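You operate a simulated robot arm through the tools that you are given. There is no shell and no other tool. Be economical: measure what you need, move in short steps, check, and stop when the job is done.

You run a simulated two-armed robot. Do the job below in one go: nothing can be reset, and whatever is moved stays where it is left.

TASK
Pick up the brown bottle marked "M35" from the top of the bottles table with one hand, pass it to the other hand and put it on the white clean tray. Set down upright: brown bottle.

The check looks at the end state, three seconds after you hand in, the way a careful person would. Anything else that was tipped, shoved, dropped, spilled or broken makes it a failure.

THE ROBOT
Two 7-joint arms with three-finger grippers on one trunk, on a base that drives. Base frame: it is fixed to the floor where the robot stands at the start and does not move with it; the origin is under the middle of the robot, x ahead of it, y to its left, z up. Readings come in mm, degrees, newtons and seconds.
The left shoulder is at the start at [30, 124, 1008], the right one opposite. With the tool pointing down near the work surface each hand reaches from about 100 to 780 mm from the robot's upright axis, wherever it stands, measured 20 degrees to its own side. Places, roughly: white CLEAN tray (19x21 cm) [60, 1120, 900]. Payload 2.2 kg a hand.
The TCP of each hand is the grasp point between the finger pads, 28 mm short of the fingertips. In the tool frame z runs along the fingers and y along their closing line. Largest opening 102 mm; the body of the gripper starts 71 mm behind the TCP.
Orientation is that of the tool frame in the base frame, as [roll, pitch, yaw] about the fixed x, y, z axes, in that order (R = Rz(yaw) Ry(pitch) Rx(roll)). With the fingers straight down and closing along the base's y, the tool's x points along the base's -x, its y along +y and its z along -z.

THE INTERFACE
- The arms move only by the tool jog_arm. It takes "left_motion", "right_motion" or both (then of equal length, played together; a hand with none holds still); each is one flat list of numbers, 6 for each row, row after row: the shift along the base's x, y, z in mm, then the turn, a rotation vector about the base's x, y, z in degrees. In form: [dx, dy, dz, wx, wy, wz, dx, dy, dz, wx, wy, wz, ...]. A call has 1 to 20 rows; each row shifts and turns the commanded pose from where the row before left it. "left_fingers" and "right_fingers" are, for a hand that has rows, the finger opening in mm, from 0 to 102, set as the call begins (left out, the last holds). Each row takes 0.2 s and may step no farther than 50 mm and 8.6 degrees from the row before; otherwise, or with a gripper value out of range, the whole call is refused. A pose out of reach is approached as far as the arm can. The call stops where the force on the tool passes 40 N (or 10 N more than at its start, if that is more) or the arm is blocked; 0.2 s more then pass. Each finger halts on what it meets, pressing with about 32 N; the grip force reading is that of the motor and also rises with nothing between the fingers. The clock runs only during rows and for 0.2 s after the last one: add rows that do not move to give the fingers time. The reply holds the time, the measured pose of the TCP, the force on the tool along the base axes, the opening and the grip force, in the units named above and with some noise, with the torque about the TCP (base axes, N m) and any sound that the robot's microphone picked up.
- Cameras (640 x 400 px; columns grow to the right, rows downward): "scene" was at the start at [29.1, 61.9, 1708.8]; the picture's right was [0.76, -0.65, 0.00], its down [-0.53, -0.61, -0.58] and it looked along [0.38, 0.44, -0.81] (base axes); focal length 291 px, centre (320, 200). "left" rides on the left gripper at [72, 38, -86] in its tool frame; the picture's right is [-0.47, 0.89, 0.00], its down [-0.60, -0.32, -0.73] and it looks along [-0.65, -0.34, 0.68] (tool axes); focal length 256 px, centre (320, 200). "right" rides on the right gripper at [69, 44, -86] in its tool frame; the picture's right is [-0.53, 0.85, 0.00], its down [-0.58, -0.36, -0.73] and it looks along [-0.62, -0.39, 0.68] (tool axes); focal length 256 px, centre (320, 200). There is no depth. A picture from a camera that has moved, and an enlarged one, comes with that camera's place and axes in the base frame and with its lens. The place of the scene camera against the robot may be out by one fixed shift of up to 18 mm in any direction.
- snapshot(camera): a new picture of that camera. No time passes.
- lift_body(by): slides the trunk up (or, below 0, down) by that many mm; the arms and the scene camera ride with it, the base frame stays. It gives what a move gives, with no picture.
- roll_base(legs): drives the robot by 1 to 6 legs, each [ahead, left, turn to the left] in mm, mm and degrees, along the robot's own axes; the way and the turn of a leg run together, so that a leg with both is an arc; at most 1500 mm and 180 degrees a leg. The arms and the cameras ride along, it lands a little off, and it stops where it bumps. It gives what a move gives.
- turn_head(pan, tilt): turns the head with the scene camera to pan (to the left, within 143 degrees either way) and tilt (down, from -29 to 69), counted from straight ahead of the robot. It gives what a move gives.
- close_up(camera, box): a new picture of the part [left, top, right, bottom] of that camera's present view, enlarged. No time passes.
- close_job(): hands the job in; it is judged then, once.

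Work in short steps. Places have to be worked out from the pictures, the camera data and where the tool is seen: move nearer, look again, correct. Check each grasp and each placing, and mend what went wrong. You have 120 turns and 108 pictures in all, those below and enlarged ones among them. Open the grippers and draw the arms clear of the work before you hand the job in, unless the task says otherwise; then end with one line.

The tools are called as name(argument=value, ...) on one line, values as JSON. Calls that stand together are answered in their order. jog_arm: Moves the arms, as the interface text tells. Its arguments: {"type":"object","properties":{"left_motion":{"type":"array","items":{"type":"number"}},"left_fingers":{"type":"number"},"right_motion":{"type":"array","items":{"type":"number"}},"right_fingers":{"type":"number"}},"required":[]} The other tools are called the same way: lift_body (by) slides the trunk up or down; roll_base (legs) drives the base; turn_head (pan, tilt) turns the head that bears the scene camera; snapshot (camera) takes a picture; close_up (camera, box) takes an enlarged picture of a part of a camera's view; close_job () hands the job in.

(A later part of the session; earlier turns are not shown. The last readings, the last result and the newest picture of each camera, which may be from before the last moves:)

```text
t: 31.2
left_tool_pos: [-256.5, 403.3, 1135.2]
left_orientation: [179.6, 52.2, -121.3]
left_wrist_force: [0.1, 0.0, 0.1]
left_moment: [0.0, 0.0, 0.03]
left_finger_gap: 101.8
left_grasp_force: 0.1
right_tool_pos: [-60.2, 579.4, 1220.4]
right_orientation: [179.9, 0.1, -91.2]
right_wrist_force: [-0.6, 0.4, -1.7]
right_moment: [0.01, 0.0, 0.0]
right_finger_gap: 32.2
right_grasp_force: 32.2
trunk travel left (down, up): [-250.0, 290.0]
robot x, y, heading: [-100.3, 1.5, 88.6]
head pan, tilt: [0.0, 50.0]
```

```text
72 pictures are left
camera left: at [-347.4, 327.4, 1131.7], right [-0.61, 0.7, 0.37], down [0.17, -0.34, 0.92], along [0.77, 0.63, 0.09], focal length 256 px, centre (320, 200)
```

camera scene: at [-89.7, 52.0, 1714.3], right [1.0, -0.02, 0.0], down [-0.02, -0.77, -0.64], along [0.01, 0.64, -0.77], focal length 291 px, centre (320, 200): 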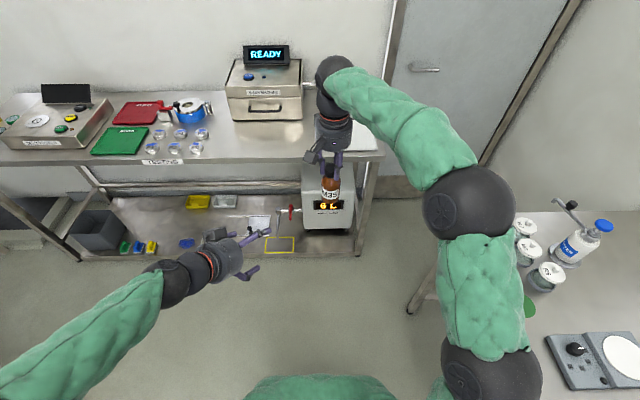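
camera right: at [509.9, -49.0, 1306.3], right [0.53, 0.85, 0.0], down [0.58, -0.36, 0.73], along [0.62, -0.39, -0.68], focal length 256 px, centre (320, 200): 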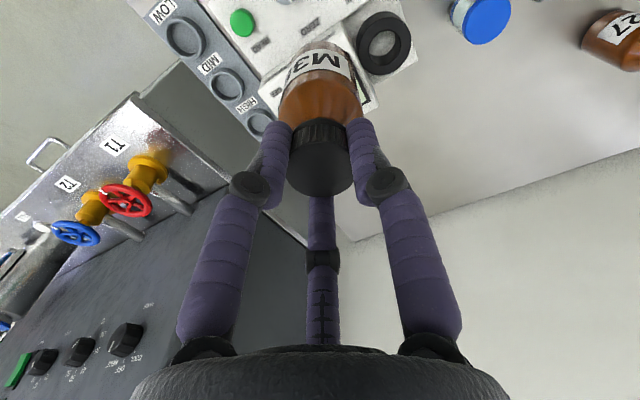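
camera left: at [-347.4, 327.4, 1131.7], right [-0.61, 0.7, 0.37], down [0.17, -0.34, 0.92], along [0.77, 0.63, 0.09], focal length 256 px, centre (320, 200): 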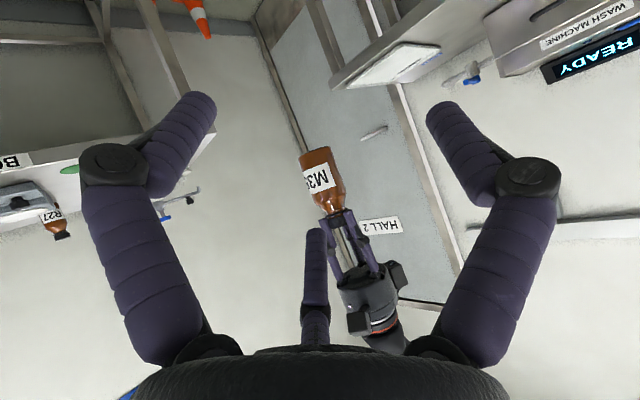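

The left hand is in pose and sees the bottle, whose base is about 122 mm below the right TCP (z≈1097). I move the left hand to 130 mm short of the bottle along its heading, at z≈1132, and check alignment.

jog_arm(left_motion=[32, 16, -1, 0, 0, 0, 32, 16, -1, 0, 0, 0, 32, 17, -1, 0, 0, 0, 32, 17, 0, 0, 0, 0])

snapshot(camera="left")

snapshot(camera="scene")

```text
t: 32.2
left_tool_pos: [-127.9, 474.1, 1131.3]
left_orientation: [-180.0, 52.0, -121.0]
left_wrist_force: [-0.6, 0.2, 0.4]
left_moment: [0.02, 0.0, 0.05]
left_finger_gap: 102.0
left_grasp_force: 0.0
right_tool_pos: [-59.6, 583.2, 1219.2]
right_orientation: [180.0, -0.1, -91.2]
right_wrist_force: [0.2, 0.0, -2.0]
right_moment: [-0.01, 0.03, 0.0]
right_finger_gap: 32.5
right_grasp_force: 31.9
trunk travel left (down, up): [-250.0, 290.0]
robot x, y, heading: [-100.0, 1.6, 88.8]
head pan, tilt: [0.0, 50.0]
```

```text
71 pictures are left
camera left: at [-219.4, 398.4, 1128.1], right [-0.61, 0.7, 0.37], down [0.17, -0.34, 0.93], along [0.77, 0.63, 0.09], focal length 256 px, centre (320, 200)
```

left: 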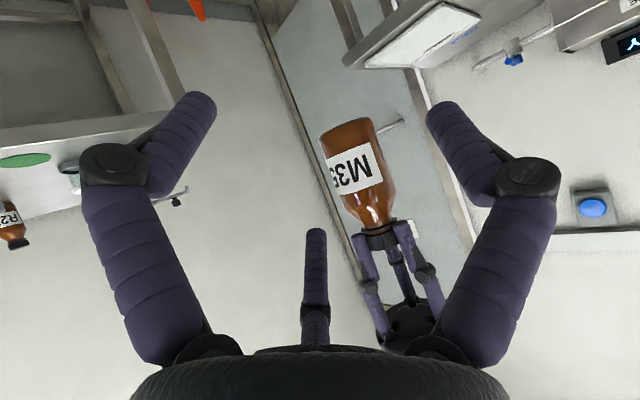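

```text
70 pictures are left
camera scene: at [-89.2, 55.5, 1714.3], right [1.0, -0.02, 0.0], down [-0.02, -0.77, -0.64], along [0.01, 0.64, -0.77], focal length 291 px, centre (320, 200)
```

scene: 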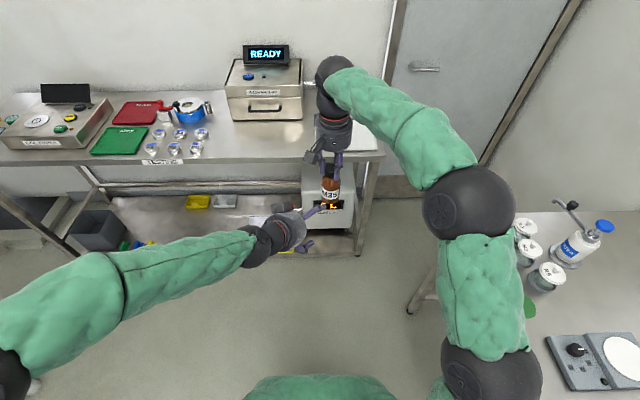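

Predicted and seen bottle positions agree (pixel 354,166 against about 350,170). I advance two-thirds of the way, then look.

jog_arm(left_motion=[22, 36, 0, 0, 0, 0, 22, 36, 0, 0, 0, 0])

snapshot(camera="left")

snapshot(camera="right")

```text
t: 32.8
left_tool_pos: [-82.7, 544.2, 1127.4]
left_orientation: [-179.9, 51.6, -121.5]
left_wrist_force: [5.2, -17.3, 0.1]
left_moment: [0.6, 0.06, -0.76]
left_finger_gap: 103.0
left_grasp_force: 0.1
right_tool_pos: [-60.4, 582.5, 1219.6]
right_orientation: [179.8, 0.3, -91.1]
right_wrist_force: [-4.6, 17.1, -2.3]
right_moment: [0.93, 0.42, 0.18]
right_finger_gap: 32.4
right_grasp_force: 32.2
trunk travel left (down, up): [-250.0, 290.0]
robot x, y, heading: [-99.7, 3.2, 88.9]
head pan, tilt: [0.0, 50.0]
```

```text
69 pictures are left
camera left: at [-174.0, 468.0, 1125.2], right [-0.6, 0.71, 0.36], down [0.17, -0.33, 0.93], along [0.78, 0.62, 0.08], focal length 256 px, centre (320, 200)
```

left: 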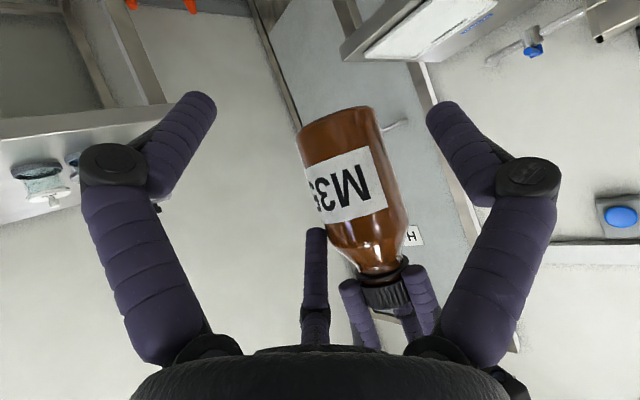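

```text
68 pictures are left
camera right: at [-106.2, 514.3, 1306.9], right [-0.83, 0.55, 0.01], down [0.38, 0.57, 0.73], along [0.4, 0.61, -0.68], focal length 256 px, centre (320, 200)
```

right: 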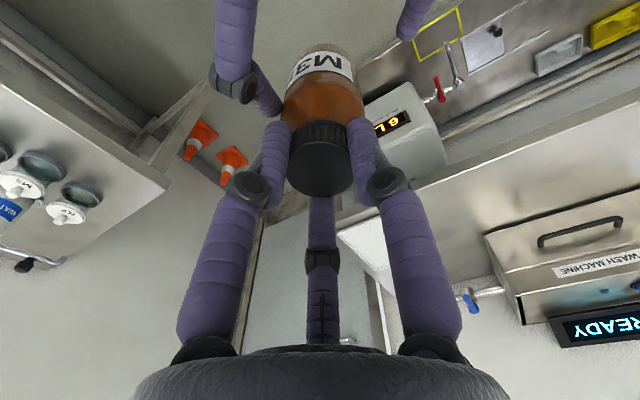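

Contact of 17 N: the third finger (tool azimuth 210°, now on the upper side) is real and pushed against the bottle. I back out the way I came and check that the bottle is still held straight.

jog_arm(left_motion=[-20, -33, 0, 0, 0, 0, -25, -40, 0, 0, 0, 0])

snapshot(camera="left")

snapshot(camera="right")

```text
t: 33.4
left_tool_pos: [-127.8, 471.9, 1131.1]
left_orientation: [179.8, 52.2, -121.1]
left_wrist_force: [-0.1, -0.3, -0.1]
left_moment: [0.03, 0.01, 0.05]
left_finger_gap: 102.4
left_grasp_force: 0.0
right_tool_pos: [-61.1, 578.4, 1220.1]
right_orientation: [179.9, -0.1, -91.2]
right_wrist_force: [0.1, -0.2, -1.0]
right_moment: [0.01, 0.0, -0.01]
right_finger_gap: 32.5
right_grasp_force: 31.8
trunk travel left (down, up): [-250.0, 290.0]
robot x, y, heading: [-103.3, -4.3, 88.6]
head pan, tilt: [0.0, 50.0]
```

```text
67 pictures are left
camera left: at [-218.8, 395.5, 1126.9], right [-0.61, 0.7, 0.37], down [0.17, -0.34, 0.93], along [0.77, 0.63, 0.09], focal length 256 px, centre (320, 200)
```

left: 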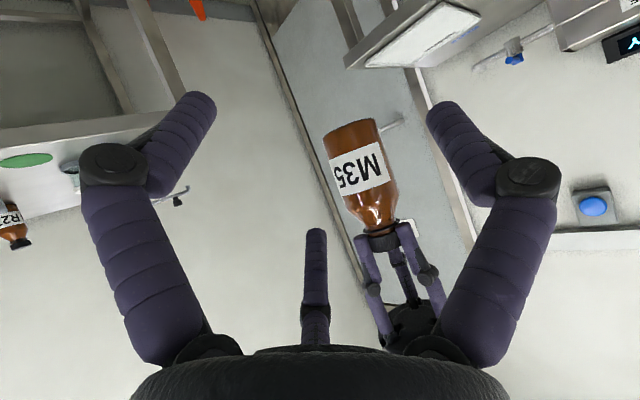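

```text
66 pictures are left
camera right: at [-106.6, 511.2, 1307.1], right [-0.83, 0.55, 0.0], down [0.38, 0.57, 0.73], along [0.4, 0.61, -0.68], focal length 256 px, centre (320, 200)
```

right: 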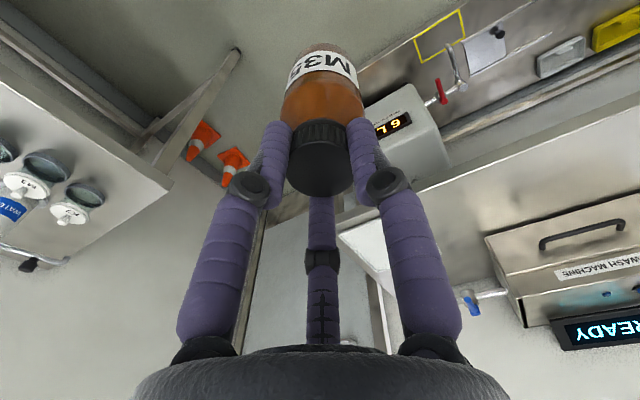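

The bottle is still held upright; it only turned a little about its own axis. The force and moment place the contact on the 210° finger, so the grippers really have three fingers, and a side grip needs one finger against two. I measure the bottle's profile to plan that.

close_up(camera="left", box=[290, 100, 450, 280])

```text
2.22 times, centred on (370, 190) of left
camera zoom: at [-218.8, 395.5, 1126.9], right [-0.61, 0.7, 0.37], down [0.17, -0.34, 0.93], along [0.77, 0.63, 0.09], focal length 569 px, centre (209, 222)
```

zoom: 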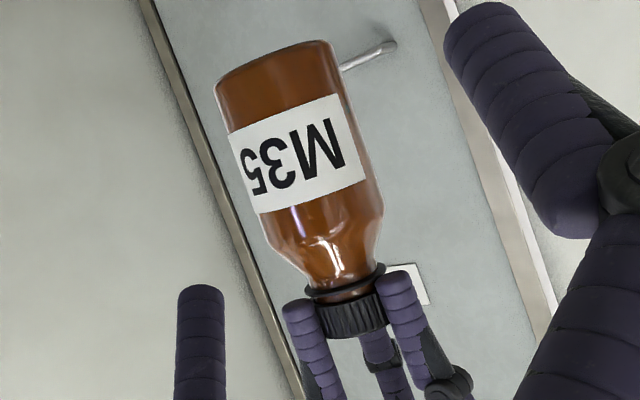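

The profile: body 50 mm wide and straight for 69 mm, base about 124 mm below the right TCP (z≈1095). I turn the right hand 45° so its fingers leave the left side open. The left backs off and re-orients to nearly horizontal, rolled 60° so one finger is on the right and two on the left, with the camera off to the side.

jog_arm(left_motion=[3, -25, 6, 0, 0, 7.1, 3, -25, 7, 0, 0, 7.1, 0, 0, 0, 6.31, -1.93, 0, 0, 0, 0, 6.31, -1.93, 0, 0, 0, 0, 6.31, -1.93, 0, 0, 0, 0, 6.31, -1.93, 0, 0, 0, 0, 6.31, -1.93, 0, 0, 0, 0, 2.18, 7.14, -0.65, 0, 0, 0, 2.18, 7.14, -0.65, 0, 0, 0, 2.18, 7.14, -0.65, 0, 0, 0, 2.18, 7.14, -0.65, 0, 0, 0, 2.18, 7.14, -0.65, 0, 0, 0, 2.18, 7.14, -0.65, 0, 0, 0, 2.18, 7.14, -0.65, 0, 0, 0, 2.18, 7.14, -0.65], left_fingers=92)

jog_arm(right_motion=[0, 0, 0, 0, 0, 7.5, 0, 0, 0, 0, 0, 7.5, 0, 0, 0, 0, 0, 7.5, 0, 0, 0, 0, 0, 7.5, 0, 0, 0, 0, 0, 7.5, 0, 0, 0, 0, 0, 7.5])

snapshot(camera="left")

snapshot(camera="right")

snapshot(camera="scene")

```text
t: 36.6
left_tool_pos: [-123.4, 422.8, 1144.0]
left_orientation: [95.6, 29.9, 165.9]
left_wrist_force: [-0.8, 0.3, -1.0]
left_moment: [0.03, -0.04, -0.02]
left_finger_gap: 92.2
left_grasp_force: 0.1
right_tool_pos: [-60.1, 581.2, 1219.8]
right_orientation: [-180.0, -0.1, -91.1]
right_wrist_force: [0.6, 0.3, -2.6]
right_moment: [0.01, -0.01, 0.02]
right_finger_gap: 32.6
right_grasp_force: 31.5
trunk travel left (down, up): [-250.0, 290.0]
robot x, y, heading: [-101.9, 2.1, 88.8]
head pan, tilt: [0.0, 50.0]
```

```text
t: 38.0
left_tool_pos: [-123.5, 420.6, 1143.2]
left_orientation: [95.7, 30.0, 165.9]
left_wrist_force: [0.2, -0.4, -1.1]
left_moment: [0.0, 0.0, 0.02]
left_finger_gap: 91.9
left_grasp_force: 0.1
right_tool_pos: [-60.4, 580.6, 1220.0]
right_orientation: [179.9, 0.0, -46.0]
right_wrist_force: [0.3, 0.1, -2.2]
right_moment: [0.01, -0.01, 0.0]
right_finger_gap: 32.3
right_grasp_force: 32.2
trunk travel left (down, up): [-250.0, 290.0]
robot x, y, heading: [-101.4, -0.5, 88.7]
head pan, tilt: [0.0, 50.0]
```

```text
64 pictures are left
camera left: at [-227.4, 363.3, 1148.5], right [-0.01, 0.09, 1.0], down [0.44, -0.89, 0.09], along [0.9, 0.44, -0.03], focal length 256 px, centre (320, 200)
```

left: 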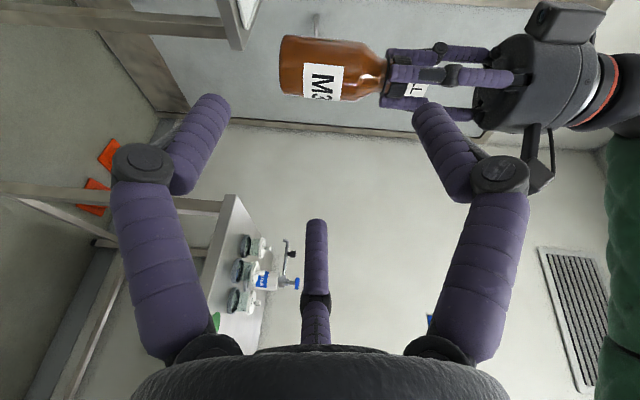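

```text
63 pictures are left
camera right: at [-44.5, 501.0, 1306.2], right [-0.98, -0.2, 0.0], down [-0.14, 0.67, 0.73], along [-0.15, 0.72, -0.68], focal length 256 px, centre (320, 200)
```

right: 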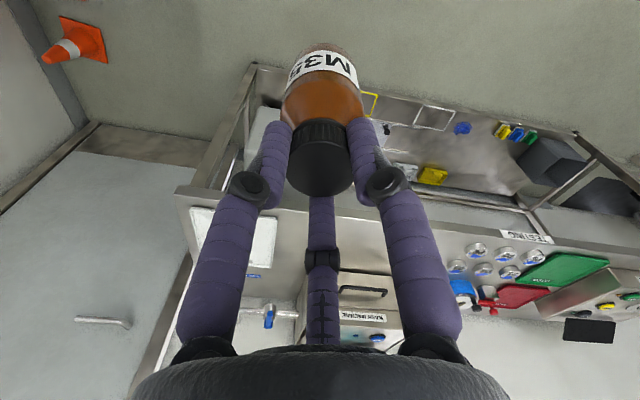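

```text
62 pictures are left
camera scene: at [-90.3, 53.8, 1714.3], right [1.0, -0.02, 0.0], down [-0.02, -0.77, -0.64], along [0.01, 0.64, -0.77], focal length 291 px, centre (320, 200)
```

scene: 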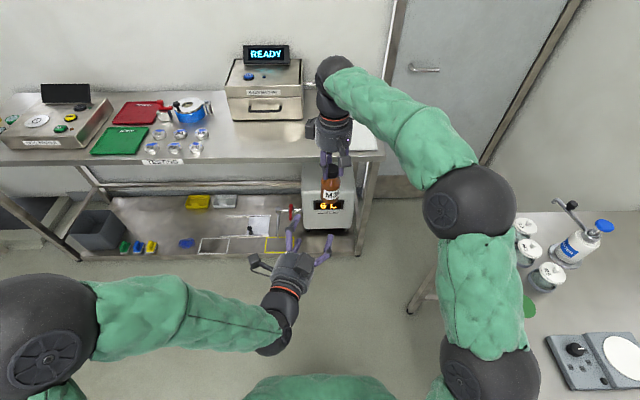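

The left hand is now near-horizontal, aligned with the bottle and at the right height. I advance 100 mm along its heading with the bottle's axis 12 mm to the single-finger side, and check.

jog_arm(left_motion=[10, 32, 0, 0, 0, 0, 10, 32, 0, 0, 0, 0, 9, 32, 0, 0, 0, 0])

snapshot(camera="left")

snapshot(camera="right")

```text
t: 38.8
left_tool_pos: [-93.1, 520.3, 1144.3]
left_orientation: [95.7, 30.0, 166.0]
left_wrist_force: [0.1, 0.1, -0.4]
left_moment: [-0.01, -0.01, 0.02]
left_finger_gap: 92.0
left_grasp_force: 0.0
right_tool_pos: [-59.2, 581.3, 1218.1]
right_orientation: [180.0, -0.1, -46.3]
right_wrist_force: [0.2, 1.4, -2.9]
right_moment: [0.0, 0.0, 0.02]
right_finger_gap: 32.3
right_grasp_force: 32.4
trunk travel left (down, up): [-250.0, 290.0]
robot x, y, heading: [-102.5, 0.2, 89.1]
head pan, tilt: [0.0, 50.0]
```

```text
61 pictures are left
camera left: at [-197.3, 461.2, 1148.9], right [-0.01, 0.09, 1.0], down [0.44, -0.89, 0.09], along [0.9, 0.44, -0.03], focal length 256 px, centre (320, 200)
```

left: 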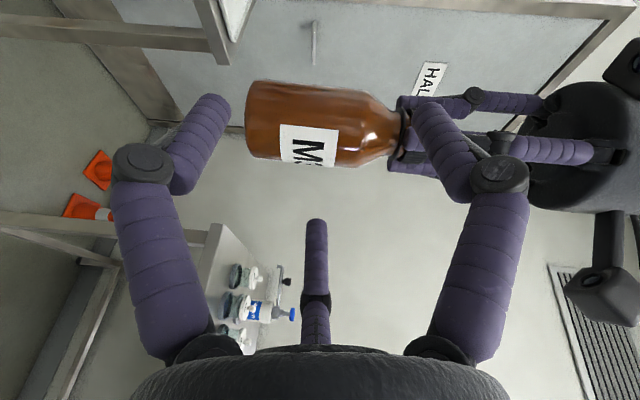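

```text
60 pictures are left
camera right: at [-44.4, 502.1, 1305.5], right [-0.98, -0.2, 0.0], down [-0.14, 0.67, 0.73], along [-0.15, 0.71, -0.68], focal length 256 px, centre (320, 200)
```

right: 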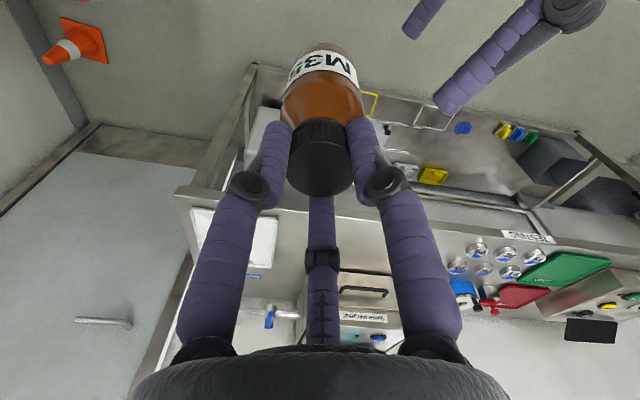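

The path looks clear: the bottle passes between the doubled fingers and the single one. I advance the remaining 70 mm.

jog_arm(left_motion=[7, 22, 0, 0, 0, 0, 7, 22, 0, 0, 0, 0, 6.5, 21, 0, 0, 0, 0])

snapshot(camera="left")

snapshot(camera="right")

```text
t: 39.6
left_tool_pos: [-74.8, 583.3, 1143.4]
left_orientation: [95.7, 29.9, 166.0]
left_wrist_force: [-0.1, -0.3, -0.3]
left_moment: [-0.01, 0.0, -0.01]
left_finger_gap: 91.7
left_grasp_force: 0.0
right_tool_pos: [-58.9, 581.8, 1220.7]
right_orientation: [179.9, -0.2, -46.2]
right_wrist_force: [0.2, 0.3, -2.0]
right_moment: [0.03, 0.01, -0.04]
right_finger_gap: 32.6
right_grasp_force: 31.9
trunk travel left (down, up): [-250.0, 290.0]
robot x, y, heading: [-104.6, -1.5, 88.8]
head pan, tilt: [0.0, 50.0]
```

```text
59 pictures are left
camera left: at [-177.7, 525.2, 1147.5], right [-0.01, 0.09, 1.0], down [0.44, -0.89, 0.09], along [0.9, 0.44, -0.03], focal length 256 px, centre (320, 200)
```

left: 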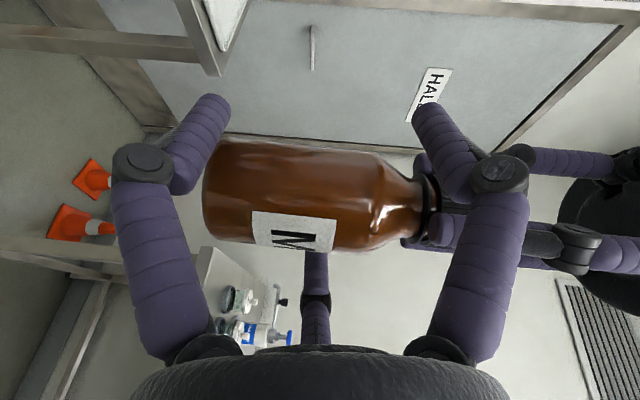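

```text
58 pictures are left
camera right: at [-44.4, 501.9, 1305.7], right [-0.98, -0.2, 0.0], down [-0.14, 0.67, 0.73], along [-0.15, 0.71, -0.68], focal length 256 px, centre (320, 200)
```

right: 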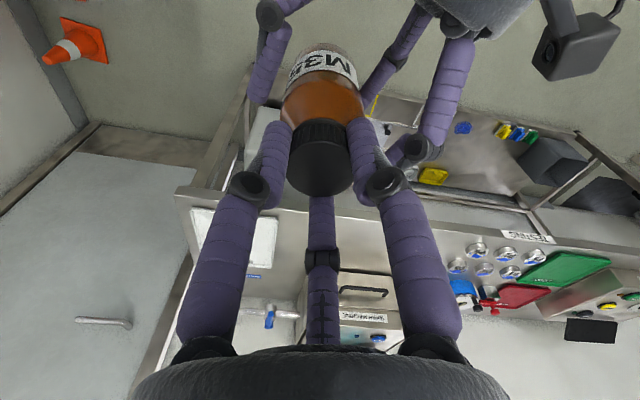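

The bottle sits between the fingers as planned. I lower the left hand 4 mm, shift it 2 mm toward the single-finger side, and close to 76 to see whether contact is even.

jog_arm(left_motion=[2, -0.6, -4, 0, 0, 0, 0, 0, 0, 0, 0, 0], left_fingers=76)

snapshot(camera="left")

snapshot(camera="right")

```text
t: 40.2
left_tool_pos: [-71.5, 581.1, 1140.3]
left_orientation: [95.6, 30.0, 166.0]
left_wrist_force: [-3.0, 0.3, 1.3]
left_moment: [0.02, 0.13, -0.03]
left_finger_gap: 76.2
left_grasp_force: 0.1
right_tool_pos: [-58.9, 580.5, 1218.9]
right_orientation: [179.9, -0.1, -46.2]
right_wrist_force: [3.2, -0.8, -3.5]
right_moment: [-0.07, -0.37, 0.02]
right_finger_gap: 32.6
right_grasp_force: 32.2
trunk travel left (down, up): [-250.0, 290.0]
robot x, y, heading: [-102.7, 3.4, 88.8]
head pan, tilt: [0.0, 50.0]
```

```text
57 pictures are left
camera left: at [-176.2, 523.7, 1144.7], right [-0.02, 0.09, 1.0], down [0.44, -0.89, 0.09], along [0.9, 0.44, -0.03], focal length 256 px, centre (320, 200)
```

left: 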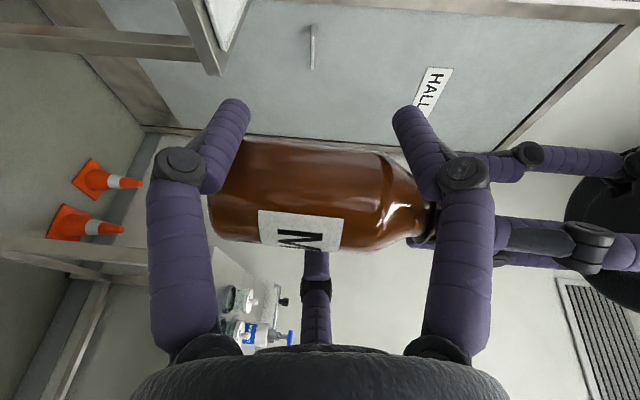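

```text
56 pictures are left
camera right: at [-44.7, 500.6, 1306.0], right [-0.98, -0.2, 0.0], down [-0.14, 0.67, 0.73], along [-0.15, 0.72, -0.68], focal length 256 px, centre (320, 200)
```

right: 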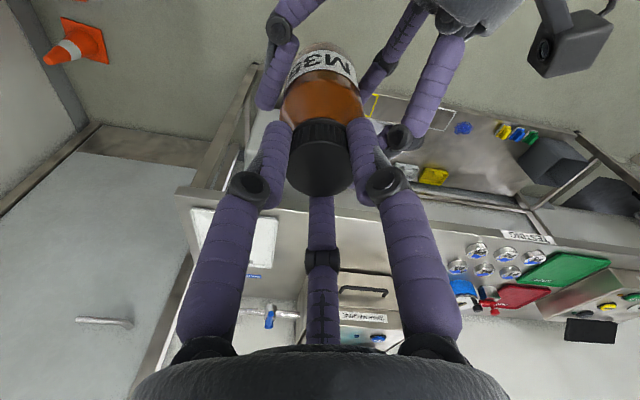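

The doubled fingers touch first (3 N), so I shift the left hand back 2 mm and close fully.

jog_arm(left_motion=[-2.2, 0.7, 0, 0, 0, 0, 0, 0, 0, 0, 0, 0, 0, 0, 0, 0, 0, 0, 0, 0, 0, 0, 0, 0], left_fingers=0)

snapshot(camera="left")

snapshot(camera="right")

```text
t: 41.2
left_tool_pos: [-73.1, 582.6, 1139.9]
left_orientation: [95.7, 30.0, 165.8]
left_wrist_force: [7.6, -1.9, -1.4]
left_moment: [0.12, 0.65, -0.02]
left_finger_gap: 71.4
left_grasp_force: 31.7
right_tool_pos: [-61.0, 580.3, 1219.3]
right_orientation: [179.9, 0.0, -46.1]
right_wrist_force: [-7.9, 2.8, -0.7]
right_moment: [0.0, -0.01, -0.01]
right_finger_gap: 32.6
right_grasp_force: 32.1
trunk travel left (down, up): [-250.0, 290.0]
robot x, y, heading: [-99.4, -2.6, 88.8]
head pan, tilt: [0.0, 50.0]
```

```text
55 pictures are left
camera left: at [-177.6, 523.7, 1144.2], right [-0.01, 0.09, 1.0], down [0.44, -0.89, 0.09], along [0.9, 0.44, -0.03], focal length 256 px, centre (320, 200)
```

left: 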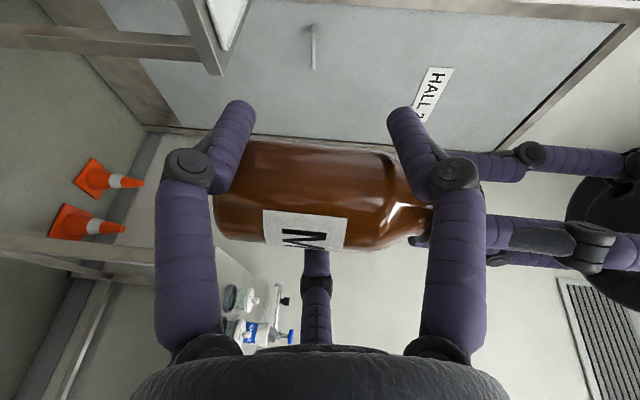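

```text
54 pictures are left
camera right: at [-45.2, 501.0, 1306.2], right [-0.98, -0.2, 0.0], down [-0.14, 0.67, 0.73], along [-0.15, 0.72, -0.68], focal length 256 px, centre (320, 200)
```

right: 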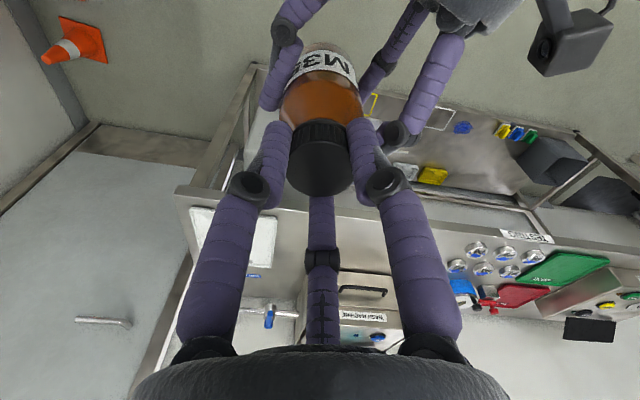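

The left grip closed at 71 mm, as predicted for one finger against two on a 50 mm body. The hands push each other with about 8 N; I ease the right hand 4 mm to the left to settle the bottle onto the upper finger before releasing.

jog_arm(right_motion=[-1.9, 0.6, 0, 0, 0, 0, -1.9, 0.6, 0, 0, 0, 0, 0, 0, 0, 0, 0, 0])

```text
t: 42.0
left_tool_pos: [-73.2, 583.1, 1140.6]
left_orientation: [95.7, 30.0, 166.0]
left_wrist_force: [-4.6, -2.2, -1.9]
left_moment: [0.25, 0.45, -0.04]
left_finger_gap: 70.7
left_grasp_force: 32.3
right_tool_pos: [-63.1, 582.1, 1219.4]
right_orientation: [-180.0, 0.0, -46.2]
right_wrist_force: [4.7, 2.2, 1.3]
right_moment: [-0.11, -0.74, 0.01]
right_finger_gap: 32.4
right_grasp_force: 32.4
trunk travel left (down, up): [-250.0, 290.0]
robot x, y, heading: [-104.0, 2.3, 88.7]
head pan, tilt: [0.0, 50.0]
```

The force passed through zero and reversed, so the bottle is now seated on the upper finger. I ease back 1.3 mm, open the right fingers to 60 and watch.

jog_arm(right_motion=[1.2, -0.4, 0, 0, 0, 0])

jog_arm(right_motion=[0, 0, 0, 0, 0, 0, 0, 0, 0, 0, 0, 0], right_fingers=60)

snapshot(camera="left")

snapshot(camera="right")

```text
t: 42.4
left_tool_pos: [-74.8, 582.1, 1139.7]
left_orientation: [95.7, 30.0, 165.8]
left_wrist_force: [-0.2, -3.2, -1.6]
left_moment: [0.21, 0.44, -0.04]
left_finger_gap: 70.3
left_grasp_force: 32.0
right_tool_pos: [-62.3, 581.5, 1220.0]
right_orientation: [179.9, 0.0, -46.0]
right_wrist_force: [0.5, 1.8, 0.0]
right_moment: [-0.05, -0.43, 0.01]
right_finger_gap: 32.6
right_grasp_force: 32.0
trunk travel left (down, up): [-250.0, 290.0]
robot x, y, heading: [-102.7, 0.4, 88.6]
head pan, tilt: [0.0, 50.0]
```

```text
t: 43.0
left_tool_pos: [-74.0, 582.6, 1139.7]
left_orientation: [95.7, 30.0, 165.9]
left_wrist_force: [-0.5, 0.0, -0.4]
left_moment: [-0.01, 0.04, 0.0]
left_finger_gap: 67.2
left_grasp_force: 31.8
right_tool_pos: [-62.1, 582.1, 1218.2]
right_orientation: [179.9, -0.1, -46.2]
right_wrist_force: [0.3, 0.1, 0.5]
right_moment: [-0.01, 0.02, 0.01]
right_finger_gap: 60.0
right_grasp_force: 0.0
trunk travel left (down, up): [-250.0, 290.0]
robot x, y, heading: [-105.5, -1.2, 88.7]
head pan, tilt: [0.0, 50.0]
```

```text
53 pictures are left
camera left: at [-178.2, 524.0, 1144.5], right [-0.02, 0.09, 1.0], down [0.44, -0.89, 0.09], along [0.9, 0.44, -0.03], focal length 256 px, centre (320, 200)
```

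left: 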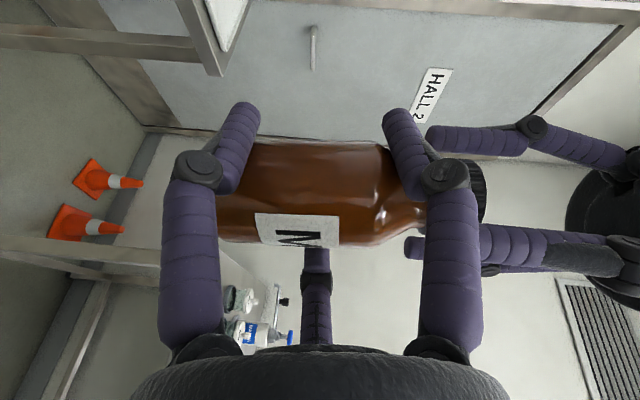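

```text
52 pictures are left
camera right: at [-47.2, 501.6, 1306.3], right [-0.98, -0.2, 0.0], down [-0.14, 0.67, 0.73], along [-0.15, 0.72, -0.68], focal length 256 px, centre (320, 200)
```

right: 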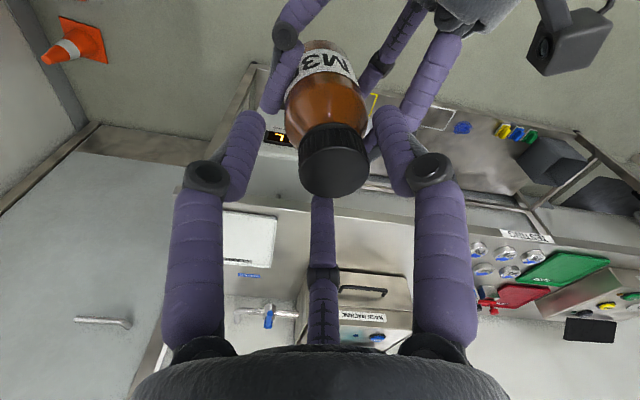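

The left hand holds the bottle alone (gap 67, steady), with the top leaning about 4° to the left. I open the right hand a bit wider, lift it straight up clear, and look.

jog_arm(right_motion=[0, 0, 0, 0, 0, 0, 0, 0, 5, 0, 0, 0, 0, 0, 15, 0, 0, 0, 0, 0, 35, 0, 0, 0, 0, 0, 45, 0, 0, 0, 0, 0, 45, 0, 0, 0], right_fingers=75)

snapshot(camera="right")

close_up(camera="left", box=[160, 80, 520, 305])

```text
t: 44.4
left_tool_pos: [-75.2, 582.4, 1140.8]
left_orientation: [95.6, 30.1, 165.9]
left_wrist_force: [-0.3, 0.5, -0.4]
left_moment: [0.02, -0.03, -0.04]
left_finger_gap: 66.5
left_grasp_force: 31.9
right_tool_pos: [-64.1, 578.8, 1364.2]
right_orientation: [179.9, -0.2, -46.1]
right_wrist_force: [-0.6, -0.7, -0.4]
right_moment: [-0.02, -0.01, 0.0]
right_finger_gap: 75.0
right_grasp_force: 0.0
trunk travel left (down, up): [-250.0, 290.0]
robot x, y, heading: [-101.4, -0.2, 88.8]
head pan, tilt: [0.0, 50.0]
```

```text
51 pictures are left
camera right: at [-48.2, 499.4, 1450.8], right [-0.98, -0.2, 0.0], down [-0.14, 0.67, 0.73], along [-0.15, 0.71, -0.68], focal length 256 px, centre (320, 200)
```

right: 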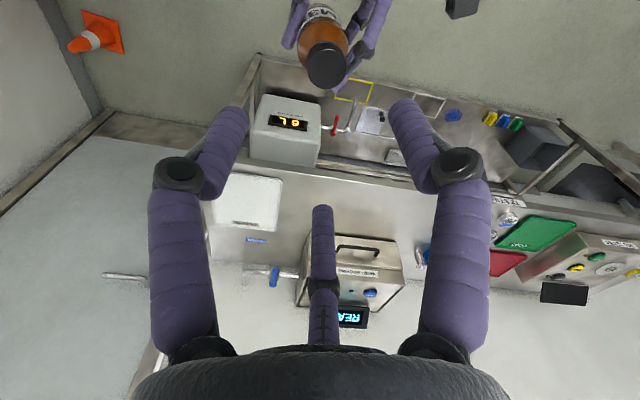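

```text
1.78 times, centred on (340, 192) of left
camera zoom: at [-178.7, 524.2, 1144.3], right [-0.02, 0.09, 1.0], down [0.44, -0.89, 0.09], along [0.9, 0.44, -0.03], focal length 455 px, centre (284, 213)
```

zoom: 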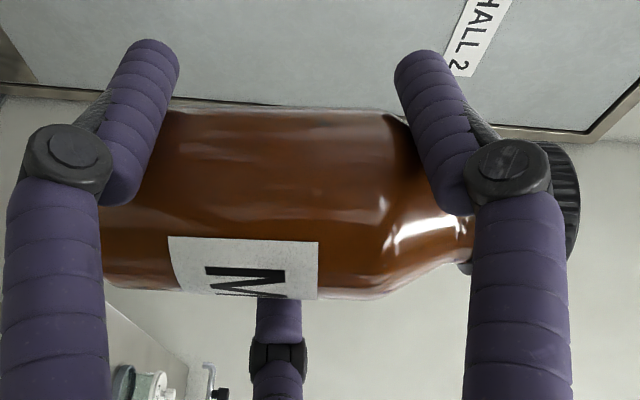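

The left hand carries the bottle well. I move the right arm up-right and back out of the way, then drive ahead 400 mm and 110 mm to the right toward the tray.

jog_arm(right_motion=[33, -33, 0, 0, 0, 0, 33, -33, 0, 0, 0, 0, 33, -33, 0, 0, 0, 0, 33, -33, 0, 0, 0, 0, 33, -33, 0, 0, 0, 0, 33, -33, 0, 0, 0, 0])

roll_base(legs=[[250, -110, 0], [150, 0, 0]])

snapshot(camera="scene")

snapshot(camera="right")

snapshot(camera="left")

```text
t: 45.8
left_tool_pos: [-72.6, 581.5, 1140.3]
left_orientation: [95.6, 29.9, 165.9]
left_wrist_force: [-0.2, 0.1, -0.5]
left_moment: [0.0, 0.02, 0.01]
left_finger_gap: 66.8
left_grasp_force: 32.0
right_tool_pos: [136.1, 382.3, 1364.7]
right_orientation: [179.9, 0.0, -46.1]
right_wrist_force: [0.7, 0.6, 0.5]
right_moment: [0.04, -0.01, 0.02]
right_finger_gap: 75.1
right_grasp_force: 0.1
trunk travel left (down, up): [-250.0, 290.0]
robot x, y, heading: [-100.2, -1.1, 89.0]
head pan, tilt: [0.0, 50.0]
```

```text
t: 48.7
left_tool_pos: [45.6, 975.6, 1138.9]
left_orientation: [95.8, 30.0, 165.9]
left_wrist_force: [-0.1, 0.0, -2.2]
left_moment: [0.03, 0.0, 0.0]
left_finger_gap: 66.9
left_grasp_force: 32.3
right_tool_pos: [256.2, 779.4, 1363.7]
right_orientation: [179.8, -0.1, -46.4]
right_wrist_force: [-0.1, 1.2, -0.1]
right_moment: [-0.08, 0.0, 0.01]
right_finger_gap: 74.9
right_grasp_force: 0.0
trunk travel left (down, up): [-250.0, 290.0]
robot x, y, heading: [12.5, 391.3, 88.8]
head pan, tilt: [0.0, 50.0]
```

```text
49 pictures are left
camera scene: at [29.4, 449.1, 1714.2], right [1.0, -0.02, 0.0], down [-0.02, -0.77, -0.64], along [0.01, 0.64, -0.77], focal length 291 px, centre (320, 200)
```

scene: 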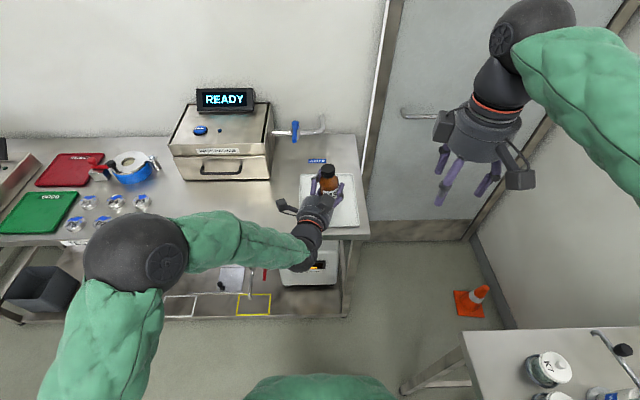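

```text
48 pictures are left
camera right: at [271.3, 698.9, 1451.4], right [-0.98, -0.2, 0.0], down [-0.14, 0.67, 0.73], along [-0.15, 0.71, -0.68], focal length 256 px, centre (320, 200)
```

right: 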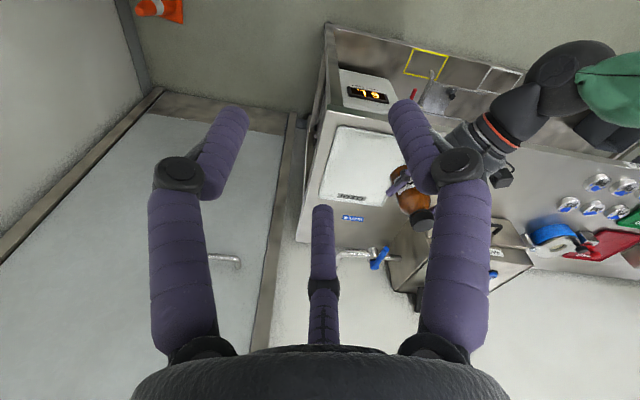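

```text
47 pictures are left
camera left: at [-57.7, 918.5, 1143.7], right [-0.01, 0.1, 1.0], down [0.44, -0.89, 0.09], along [0.9, 0.44, -0.03], focal length 256 px, centre (320, 200)
```

left: 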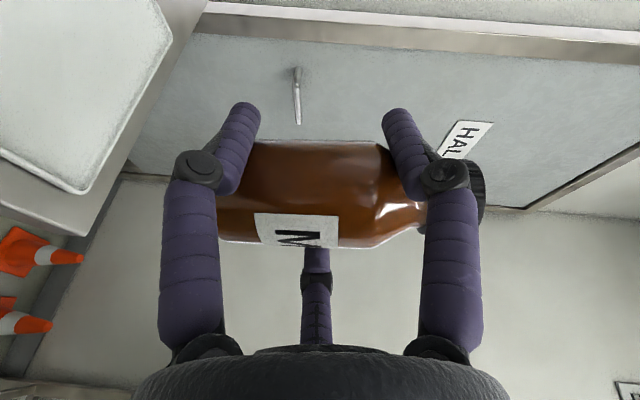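

The tray spans about x -35..160, y 1005..1240. The bottle is now near (55, 973), base at z≈1095. I move it over the tray to about (58, 1085), correct the ~5° lean by a small roll about the heading, and look.

jog_arm(left_motion=[1, 37, 0, 0, 0, 0, 1, 37, 0, 0, 0, 0, 1, 38, 0, 0, 0, 0, 0, 0, 0, 1.46, 4.78, 0])

close_up(camera="scene", box=[260, 120, 420, 220])

close_up(camera="right", box=[300, 100, 480, 240])

```text
t: 49.7
left_tool_pos: [48.2, 1088.1, 1139.1]
left_orientation: [95.3, 24.8, 165.8]
left_wrist_force: [0.7, -0.3, -2.8]
left_moment: [-0.01, -0.02, 0.0]
left_finger_gap: 67.0
left_grasp_force: 31.5
right_tool_pos: [254.9, 776.4, 1364.9]
right_orientation: [180.0, -0.1, -46.4]
right_wrist_force: [0.1, -0.5, -0.3]
right_moment: [0.0, 0.02, 0.01]
right_finger_gap: 74.9
right_grasp_force: 0.0
trunk travel left (down, up): [-250.0, 290.0]
robot x, y, heading: [18.9, 391.2, 88.8]
head pan, tilt: [0.0, 50.0]
```

```text
4.00 times, centred on (340, 170) of scene
camera zoom: at [29.2, 445.9, 1714.3], right [1.0, -0.02, 0.0], down [-0.02, -0.77, -0.64], along [0.01, 0.64, -0.77], focal length 1163 px, centre (240, 320)
```

zoom: 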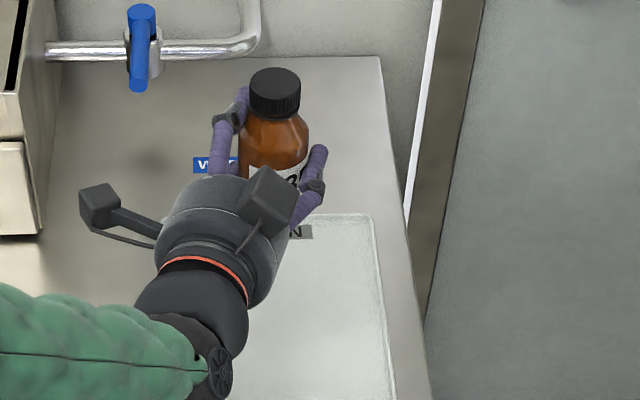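

```text
2.86 times, centred on (390, 170) of right
camera zoom: at [271.1, 696.2, 1452.1], right [-0.98, -0.2, 0.0], down [-0.14, 0.67, 0.73], along [-0.14, 0.72, -0.68], focal length 731 px, centre (120, 286)
```

zoom: 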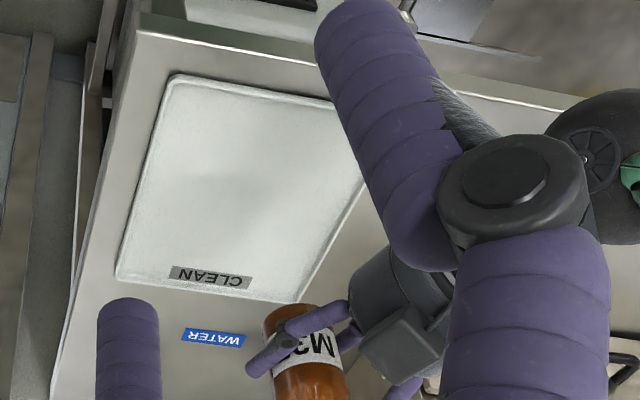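

The bottle now looks upright and is above the low, flat tray with clear space. I descend 150 mm and look at the remaining gap.

jog_arm(left_motion=[0, 0, -40, 0, 0, 0, 0, 0, -40, 0, 0, 0, 0, 0, -40, 0, 0, 0, 0, 0, -30, 0, 0, 0])

snapshot(camera="left")

close_up(camera="scene", box=[260, 120, 420, 260])

close_up(camera="right", box=[300, 100, 480, 240])

```text
t: 50.7
left_tool_pos: [48.2, 1086.7, 991.1]
left_orientation: [95.3, 24.9, 165.7]
left_wrist_force: [-0.4, 1.0, -2.4]
left_moment: [-0.04, 0.0, 0.0]
left_finger_gap: 66.9
left_grasp_force: 32.6
right_tool_pos: [256.2, 777.3, 1365.1]
right_orientation: [180.0, -0.1, -46.4]
right_wrist_force: [-0.4, 0.8, -0.5]
right_moment: [-0.04, -0.01, -0.02]
right_finger_gap: 75.3
right_grasp_force: 0.2
trunk travel left (down, up): [-250.0, 290.0]
robot x, y, heading: [16.4, 391.2, 88.5]
head pan, tilt: [0.0, 50.0]
```

```text
44 pictures are left
camera left: at [-55.9, 1029.5, 1002.0], right [0.07, 0.07, 1.0], down [0.44, -0.9, 0.03], along [0.89, 0.44, -0.09], focal length 256 px, centre (320, 200)
```

left: 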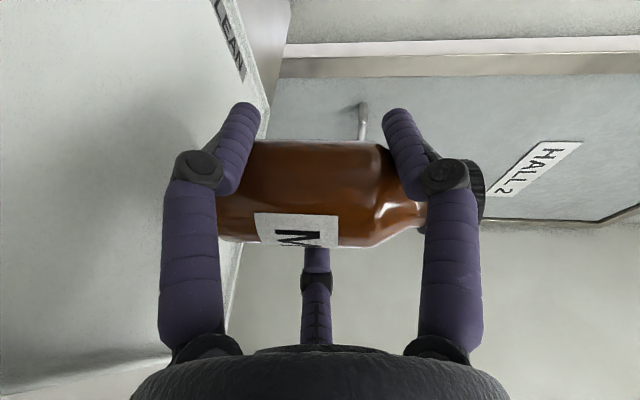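

```text
2.86 times, centred on (340, 190) of scene
camera zoom: at [29.3, 447.3, 1714.3], right [1.0, -0.02, 0.0], down [-0.02, -0.77, -0.64], along [0.01, 0.64, -0.77], focal length 830 px, centre (263, 229)
```

zoom: 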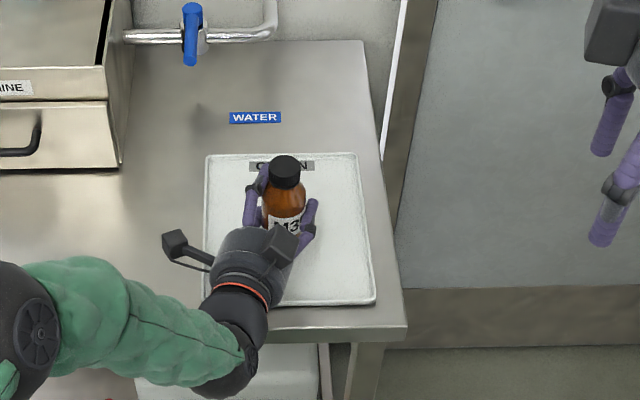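

```text
2.86 times, centred on (390, 170) of right
camera zoom: at [271.2, 697.4, 1451.7], right [-0.98, -0.2, 0.0], down [-0.14, 0.67, 0.73], along [-0.15, 0.72, -0.68], focal length 731 px, centre (120, 286)
```

zoom: 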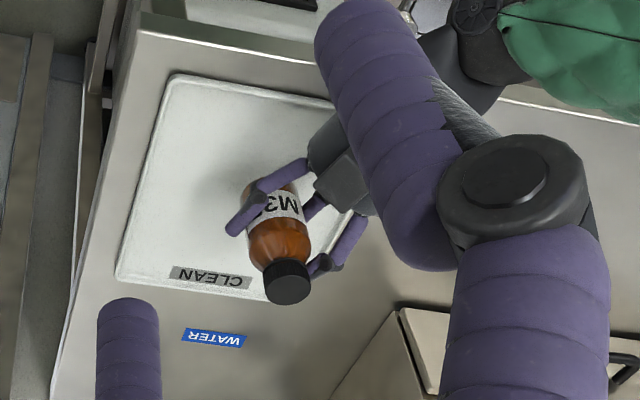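

The bottle hangs about 43 mm over the tray, well inside its edges. I go down 34 mm, then creep.

jog_arm(left_motion=[0, 0, -18, 0, 0, 0, 0, 0, -16, 0, 0, 0])

close_up(camera="left", box=[120, 60, 520, 310])

close_up(camera="right", box=[340, 110, 460, 210])

```text
t: 51.3
left_tool_pos: [49.6, 1085.5, 956.8]
left_orientation: [95.5, 24.9, 165.7]
left_wrist_force: [0.0, 0.1, -1.2]
left_moment: [-0.02, 0.01, 0.01]
left_finger_gap: 66.9
left_grasp_force: 31.8
right_tool_pos: [255.4, 776.8, 1364.2]
right_orientation: [179.9, 0.0, -46.3]
right_wrist_force: [0.6, -0.6, 0.6]
right_moment: [0.03, 0.01, 0.01]
right_finger_gap: 74.6
right_grasp_force: 0.0
trunk travel left (down, up): [-250.0, 290.0]
robot x, y, heading: [18.2, 391.5, 88.5]
head pan, tilt: [0.0, 50.0]
```

```text
1.60 times, centred on (320, 185) of left
camera zoom: at [-54.4, 1028.6, 966.8], right [0.07, 0.07, 1.0], down [0.44, -0.9, 0.03], along [0.89, 0.44, -0.09], focal length 410 px, centre (320, 224)
```

zoom: 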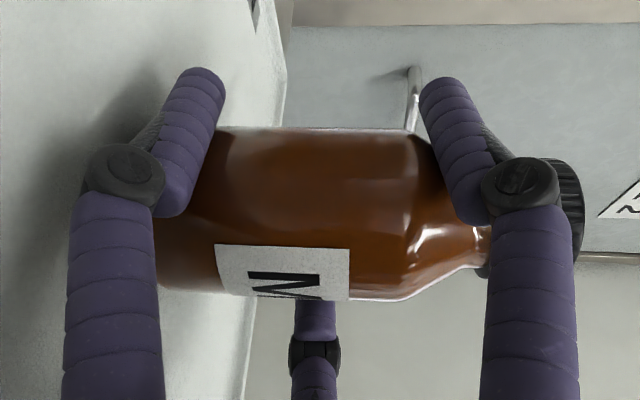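

```text
4.00 times, centred on (400, 160) of right
camera zoom: at [271.1, 697.1, 1451.8], right [-0.98, -0.2, 0.0], down [-0.14, 0.67, 0.73], along [-0.14, 0.72, -0.68], focal length 1024 px, centre (0, 360)
```

zoom: 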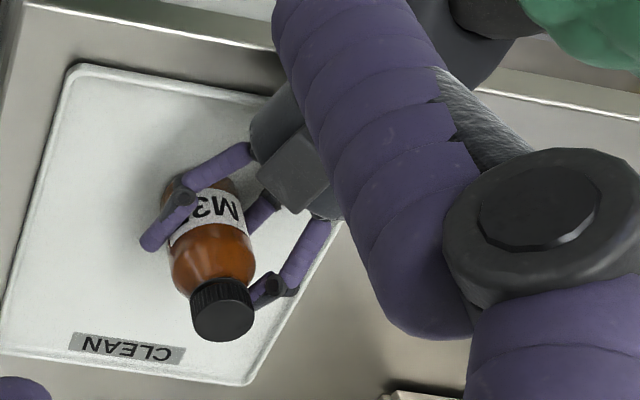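

Still free, with about 10 mm to go. I creep down in small rows, watching the vertical force.

jog_arm(left_motion=[0, 0, -2, 0, 0, 0, 0, 0, -2, 0, 0, 0, 0, 0, -1.5, 0, 0, 0])

jog_arm(left_motion=[0, 0, -1, 0, 0, 0, 0, 0, -1, 0, 0, 0])

```text
t: 52.1
left_tool_pos: [49.8, 1086.7, 952.0]
left_orientation: [95.2, 25.0, 165.6]
left_wrist_force: [0.9, 0.9, 4.3]
left_moment: [-0.19, -0.13, -0.02]
left_finger_gap: 66.7
left_grasp_force: 32.7
right_tool_pos: [256.3, 776.3, 1364.9]
right_orientation: [-180.0, -0.1, -46.4]
right_wrist_force: [-0.4, -0.6, -0.1]
right_moment: [-0.01, 0.01, 0.03]
right_finger_gap: 75.1
right_grasp_force: 0.0
trunk travel left (down, up): [-250.0, 290.0]
robot x, y, heading: [14.9, 391.4, 88.7]
head pan, tilt: [0.0, 50.0]
```

```text
t: 52.7
left_tool_pos: [48.8, 1086.2, 952.4]
left_orientation: [95.0, 24.9, 165.5]
left_wrist_force: [4.9, -3.1, 17.2]
left_moment: [-0.53, -0.4, 0.07]
left_finger_gap: 66.7
left_grasp_force: 32.1
right_tool_pos: [255.5, 776.2, 1364.8]
right_orientation: [180.0, 0.0, -46.3]
right_wrist_force: [0.1, -0.4, 0.0]
right_moment: [0.01, 0.0, -0.02]
right_finger_gap: 75.1
right_grasp_force: 0.0
trunk travel left (down, up): [-250.0, 290.0]
robot x, y, heading: [19.3, 396.4, 88.5]
head pan, tilt: [0.0, 50.0]
```

The bottle's base is on the tray (17 N at the base). Opening sends the lower finger downward, so I relieve 1 mm and then open in small steps, rising a little each time.

jog_arm(left_motion=[0, 0, 1.2, 0, 0, 0])

jog_arm(left_motion=[0, 0, 0, 0, 0, 0, 0, 0, 0, 0, 0, 0], left_fingers=70)

close_up(camera="left", box=[120, 60, 520, 310])

close_up(camera="right", box=[340, 110, 460, 210])

```text
t: 53.1
left_tool_pos: [49.6, 1086.9, 951.9]
left_orientation: [95.2, 24.9, 165.7]
left_wrist_force: [5.2, 4.3, 16.1]
left_moment: [-0.23, -0.55, 0.15]
left_finger_gap: 66.8
left_grasp_force: 32.5
right_tool_pos: [256.4, 775.1, 1364.1]
right_orientation: [-179.9, 0.0, -46.3]
right_wrist_force: [-0.2, 0.0, 0.4]
right_moment: [-0.02, -0.02, 0.01]
right_finger_gap: 75.0
right_grasp_force: 0.0
trunk travel left (down, up): [-250.0, 290.0]
robot x, y, heading: [20.2, 393.1, 88.6]
head pan, tilt: [0.0, 50.0]
```

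```text
t: 53.7
left_tool_pos: [48.6, 1084.6, 948.5]
left_orientation: [95.8, 25.0, 165.8]
left_wrist_force: [-1.1, 0.1, 0.1]
left_moment: [0.01, -0.04, 0.0]
left_finger_gap: 70.9
left_grasp_force: 0.2
right_tool_pos: [255.7, 777.2, 1365.1]
right_orientation: [179.9, -0.1, -46.3]
right_wrist_force: [-0.1, -1.3, 0.9]
right_moment: [0.0, -0.01, 0.0]
right_finger_gap: 74.7
right_grasp_force: 0.1
trunk travel left (down, up): [-250.0, 290.0]
robot x, y, heading: [16.7, 394.7, 88.5]
head pan, tilt: [0.0, 50.0]
```

```text
1.60 times, centred on (320, 185) of left
camera zoom: at [-55.2, 1027.5, 959.7], right [0.07, 0.07, 0.99], down [0.44, -0.9, 0.04], along [0.89, 0.44, -0.09], focal length 410 px, centre (320, 224)
```

zoom: 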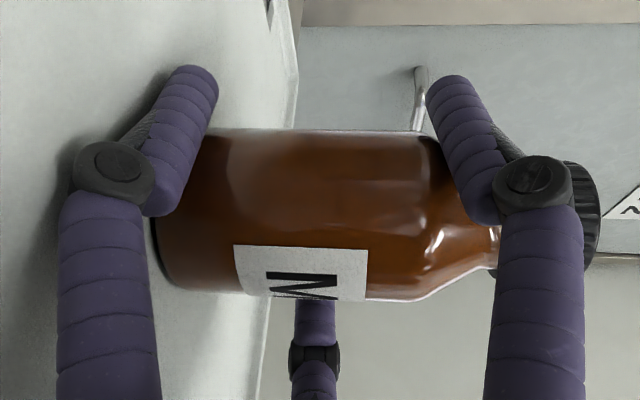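

```text
4.00 times, centred on (400, 160) of right
camera zoom: at [270.8, 697.0, 1451.8], right [-0.98, -0.2, 0.0], down [-0.14, 0.67, 0.73], along [-0.15, 0.72, -0.68], focal length 1024 px, centre (0, 360)
```

zoom: 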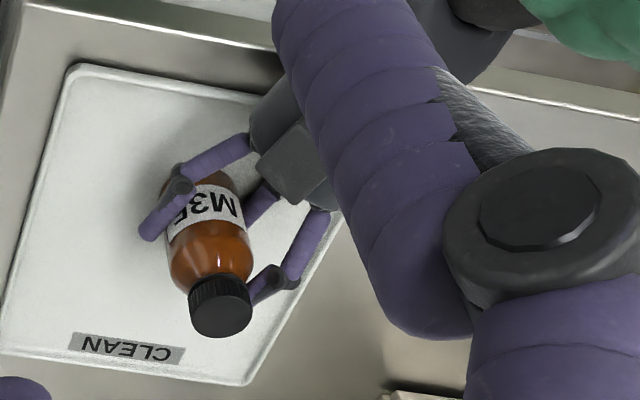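

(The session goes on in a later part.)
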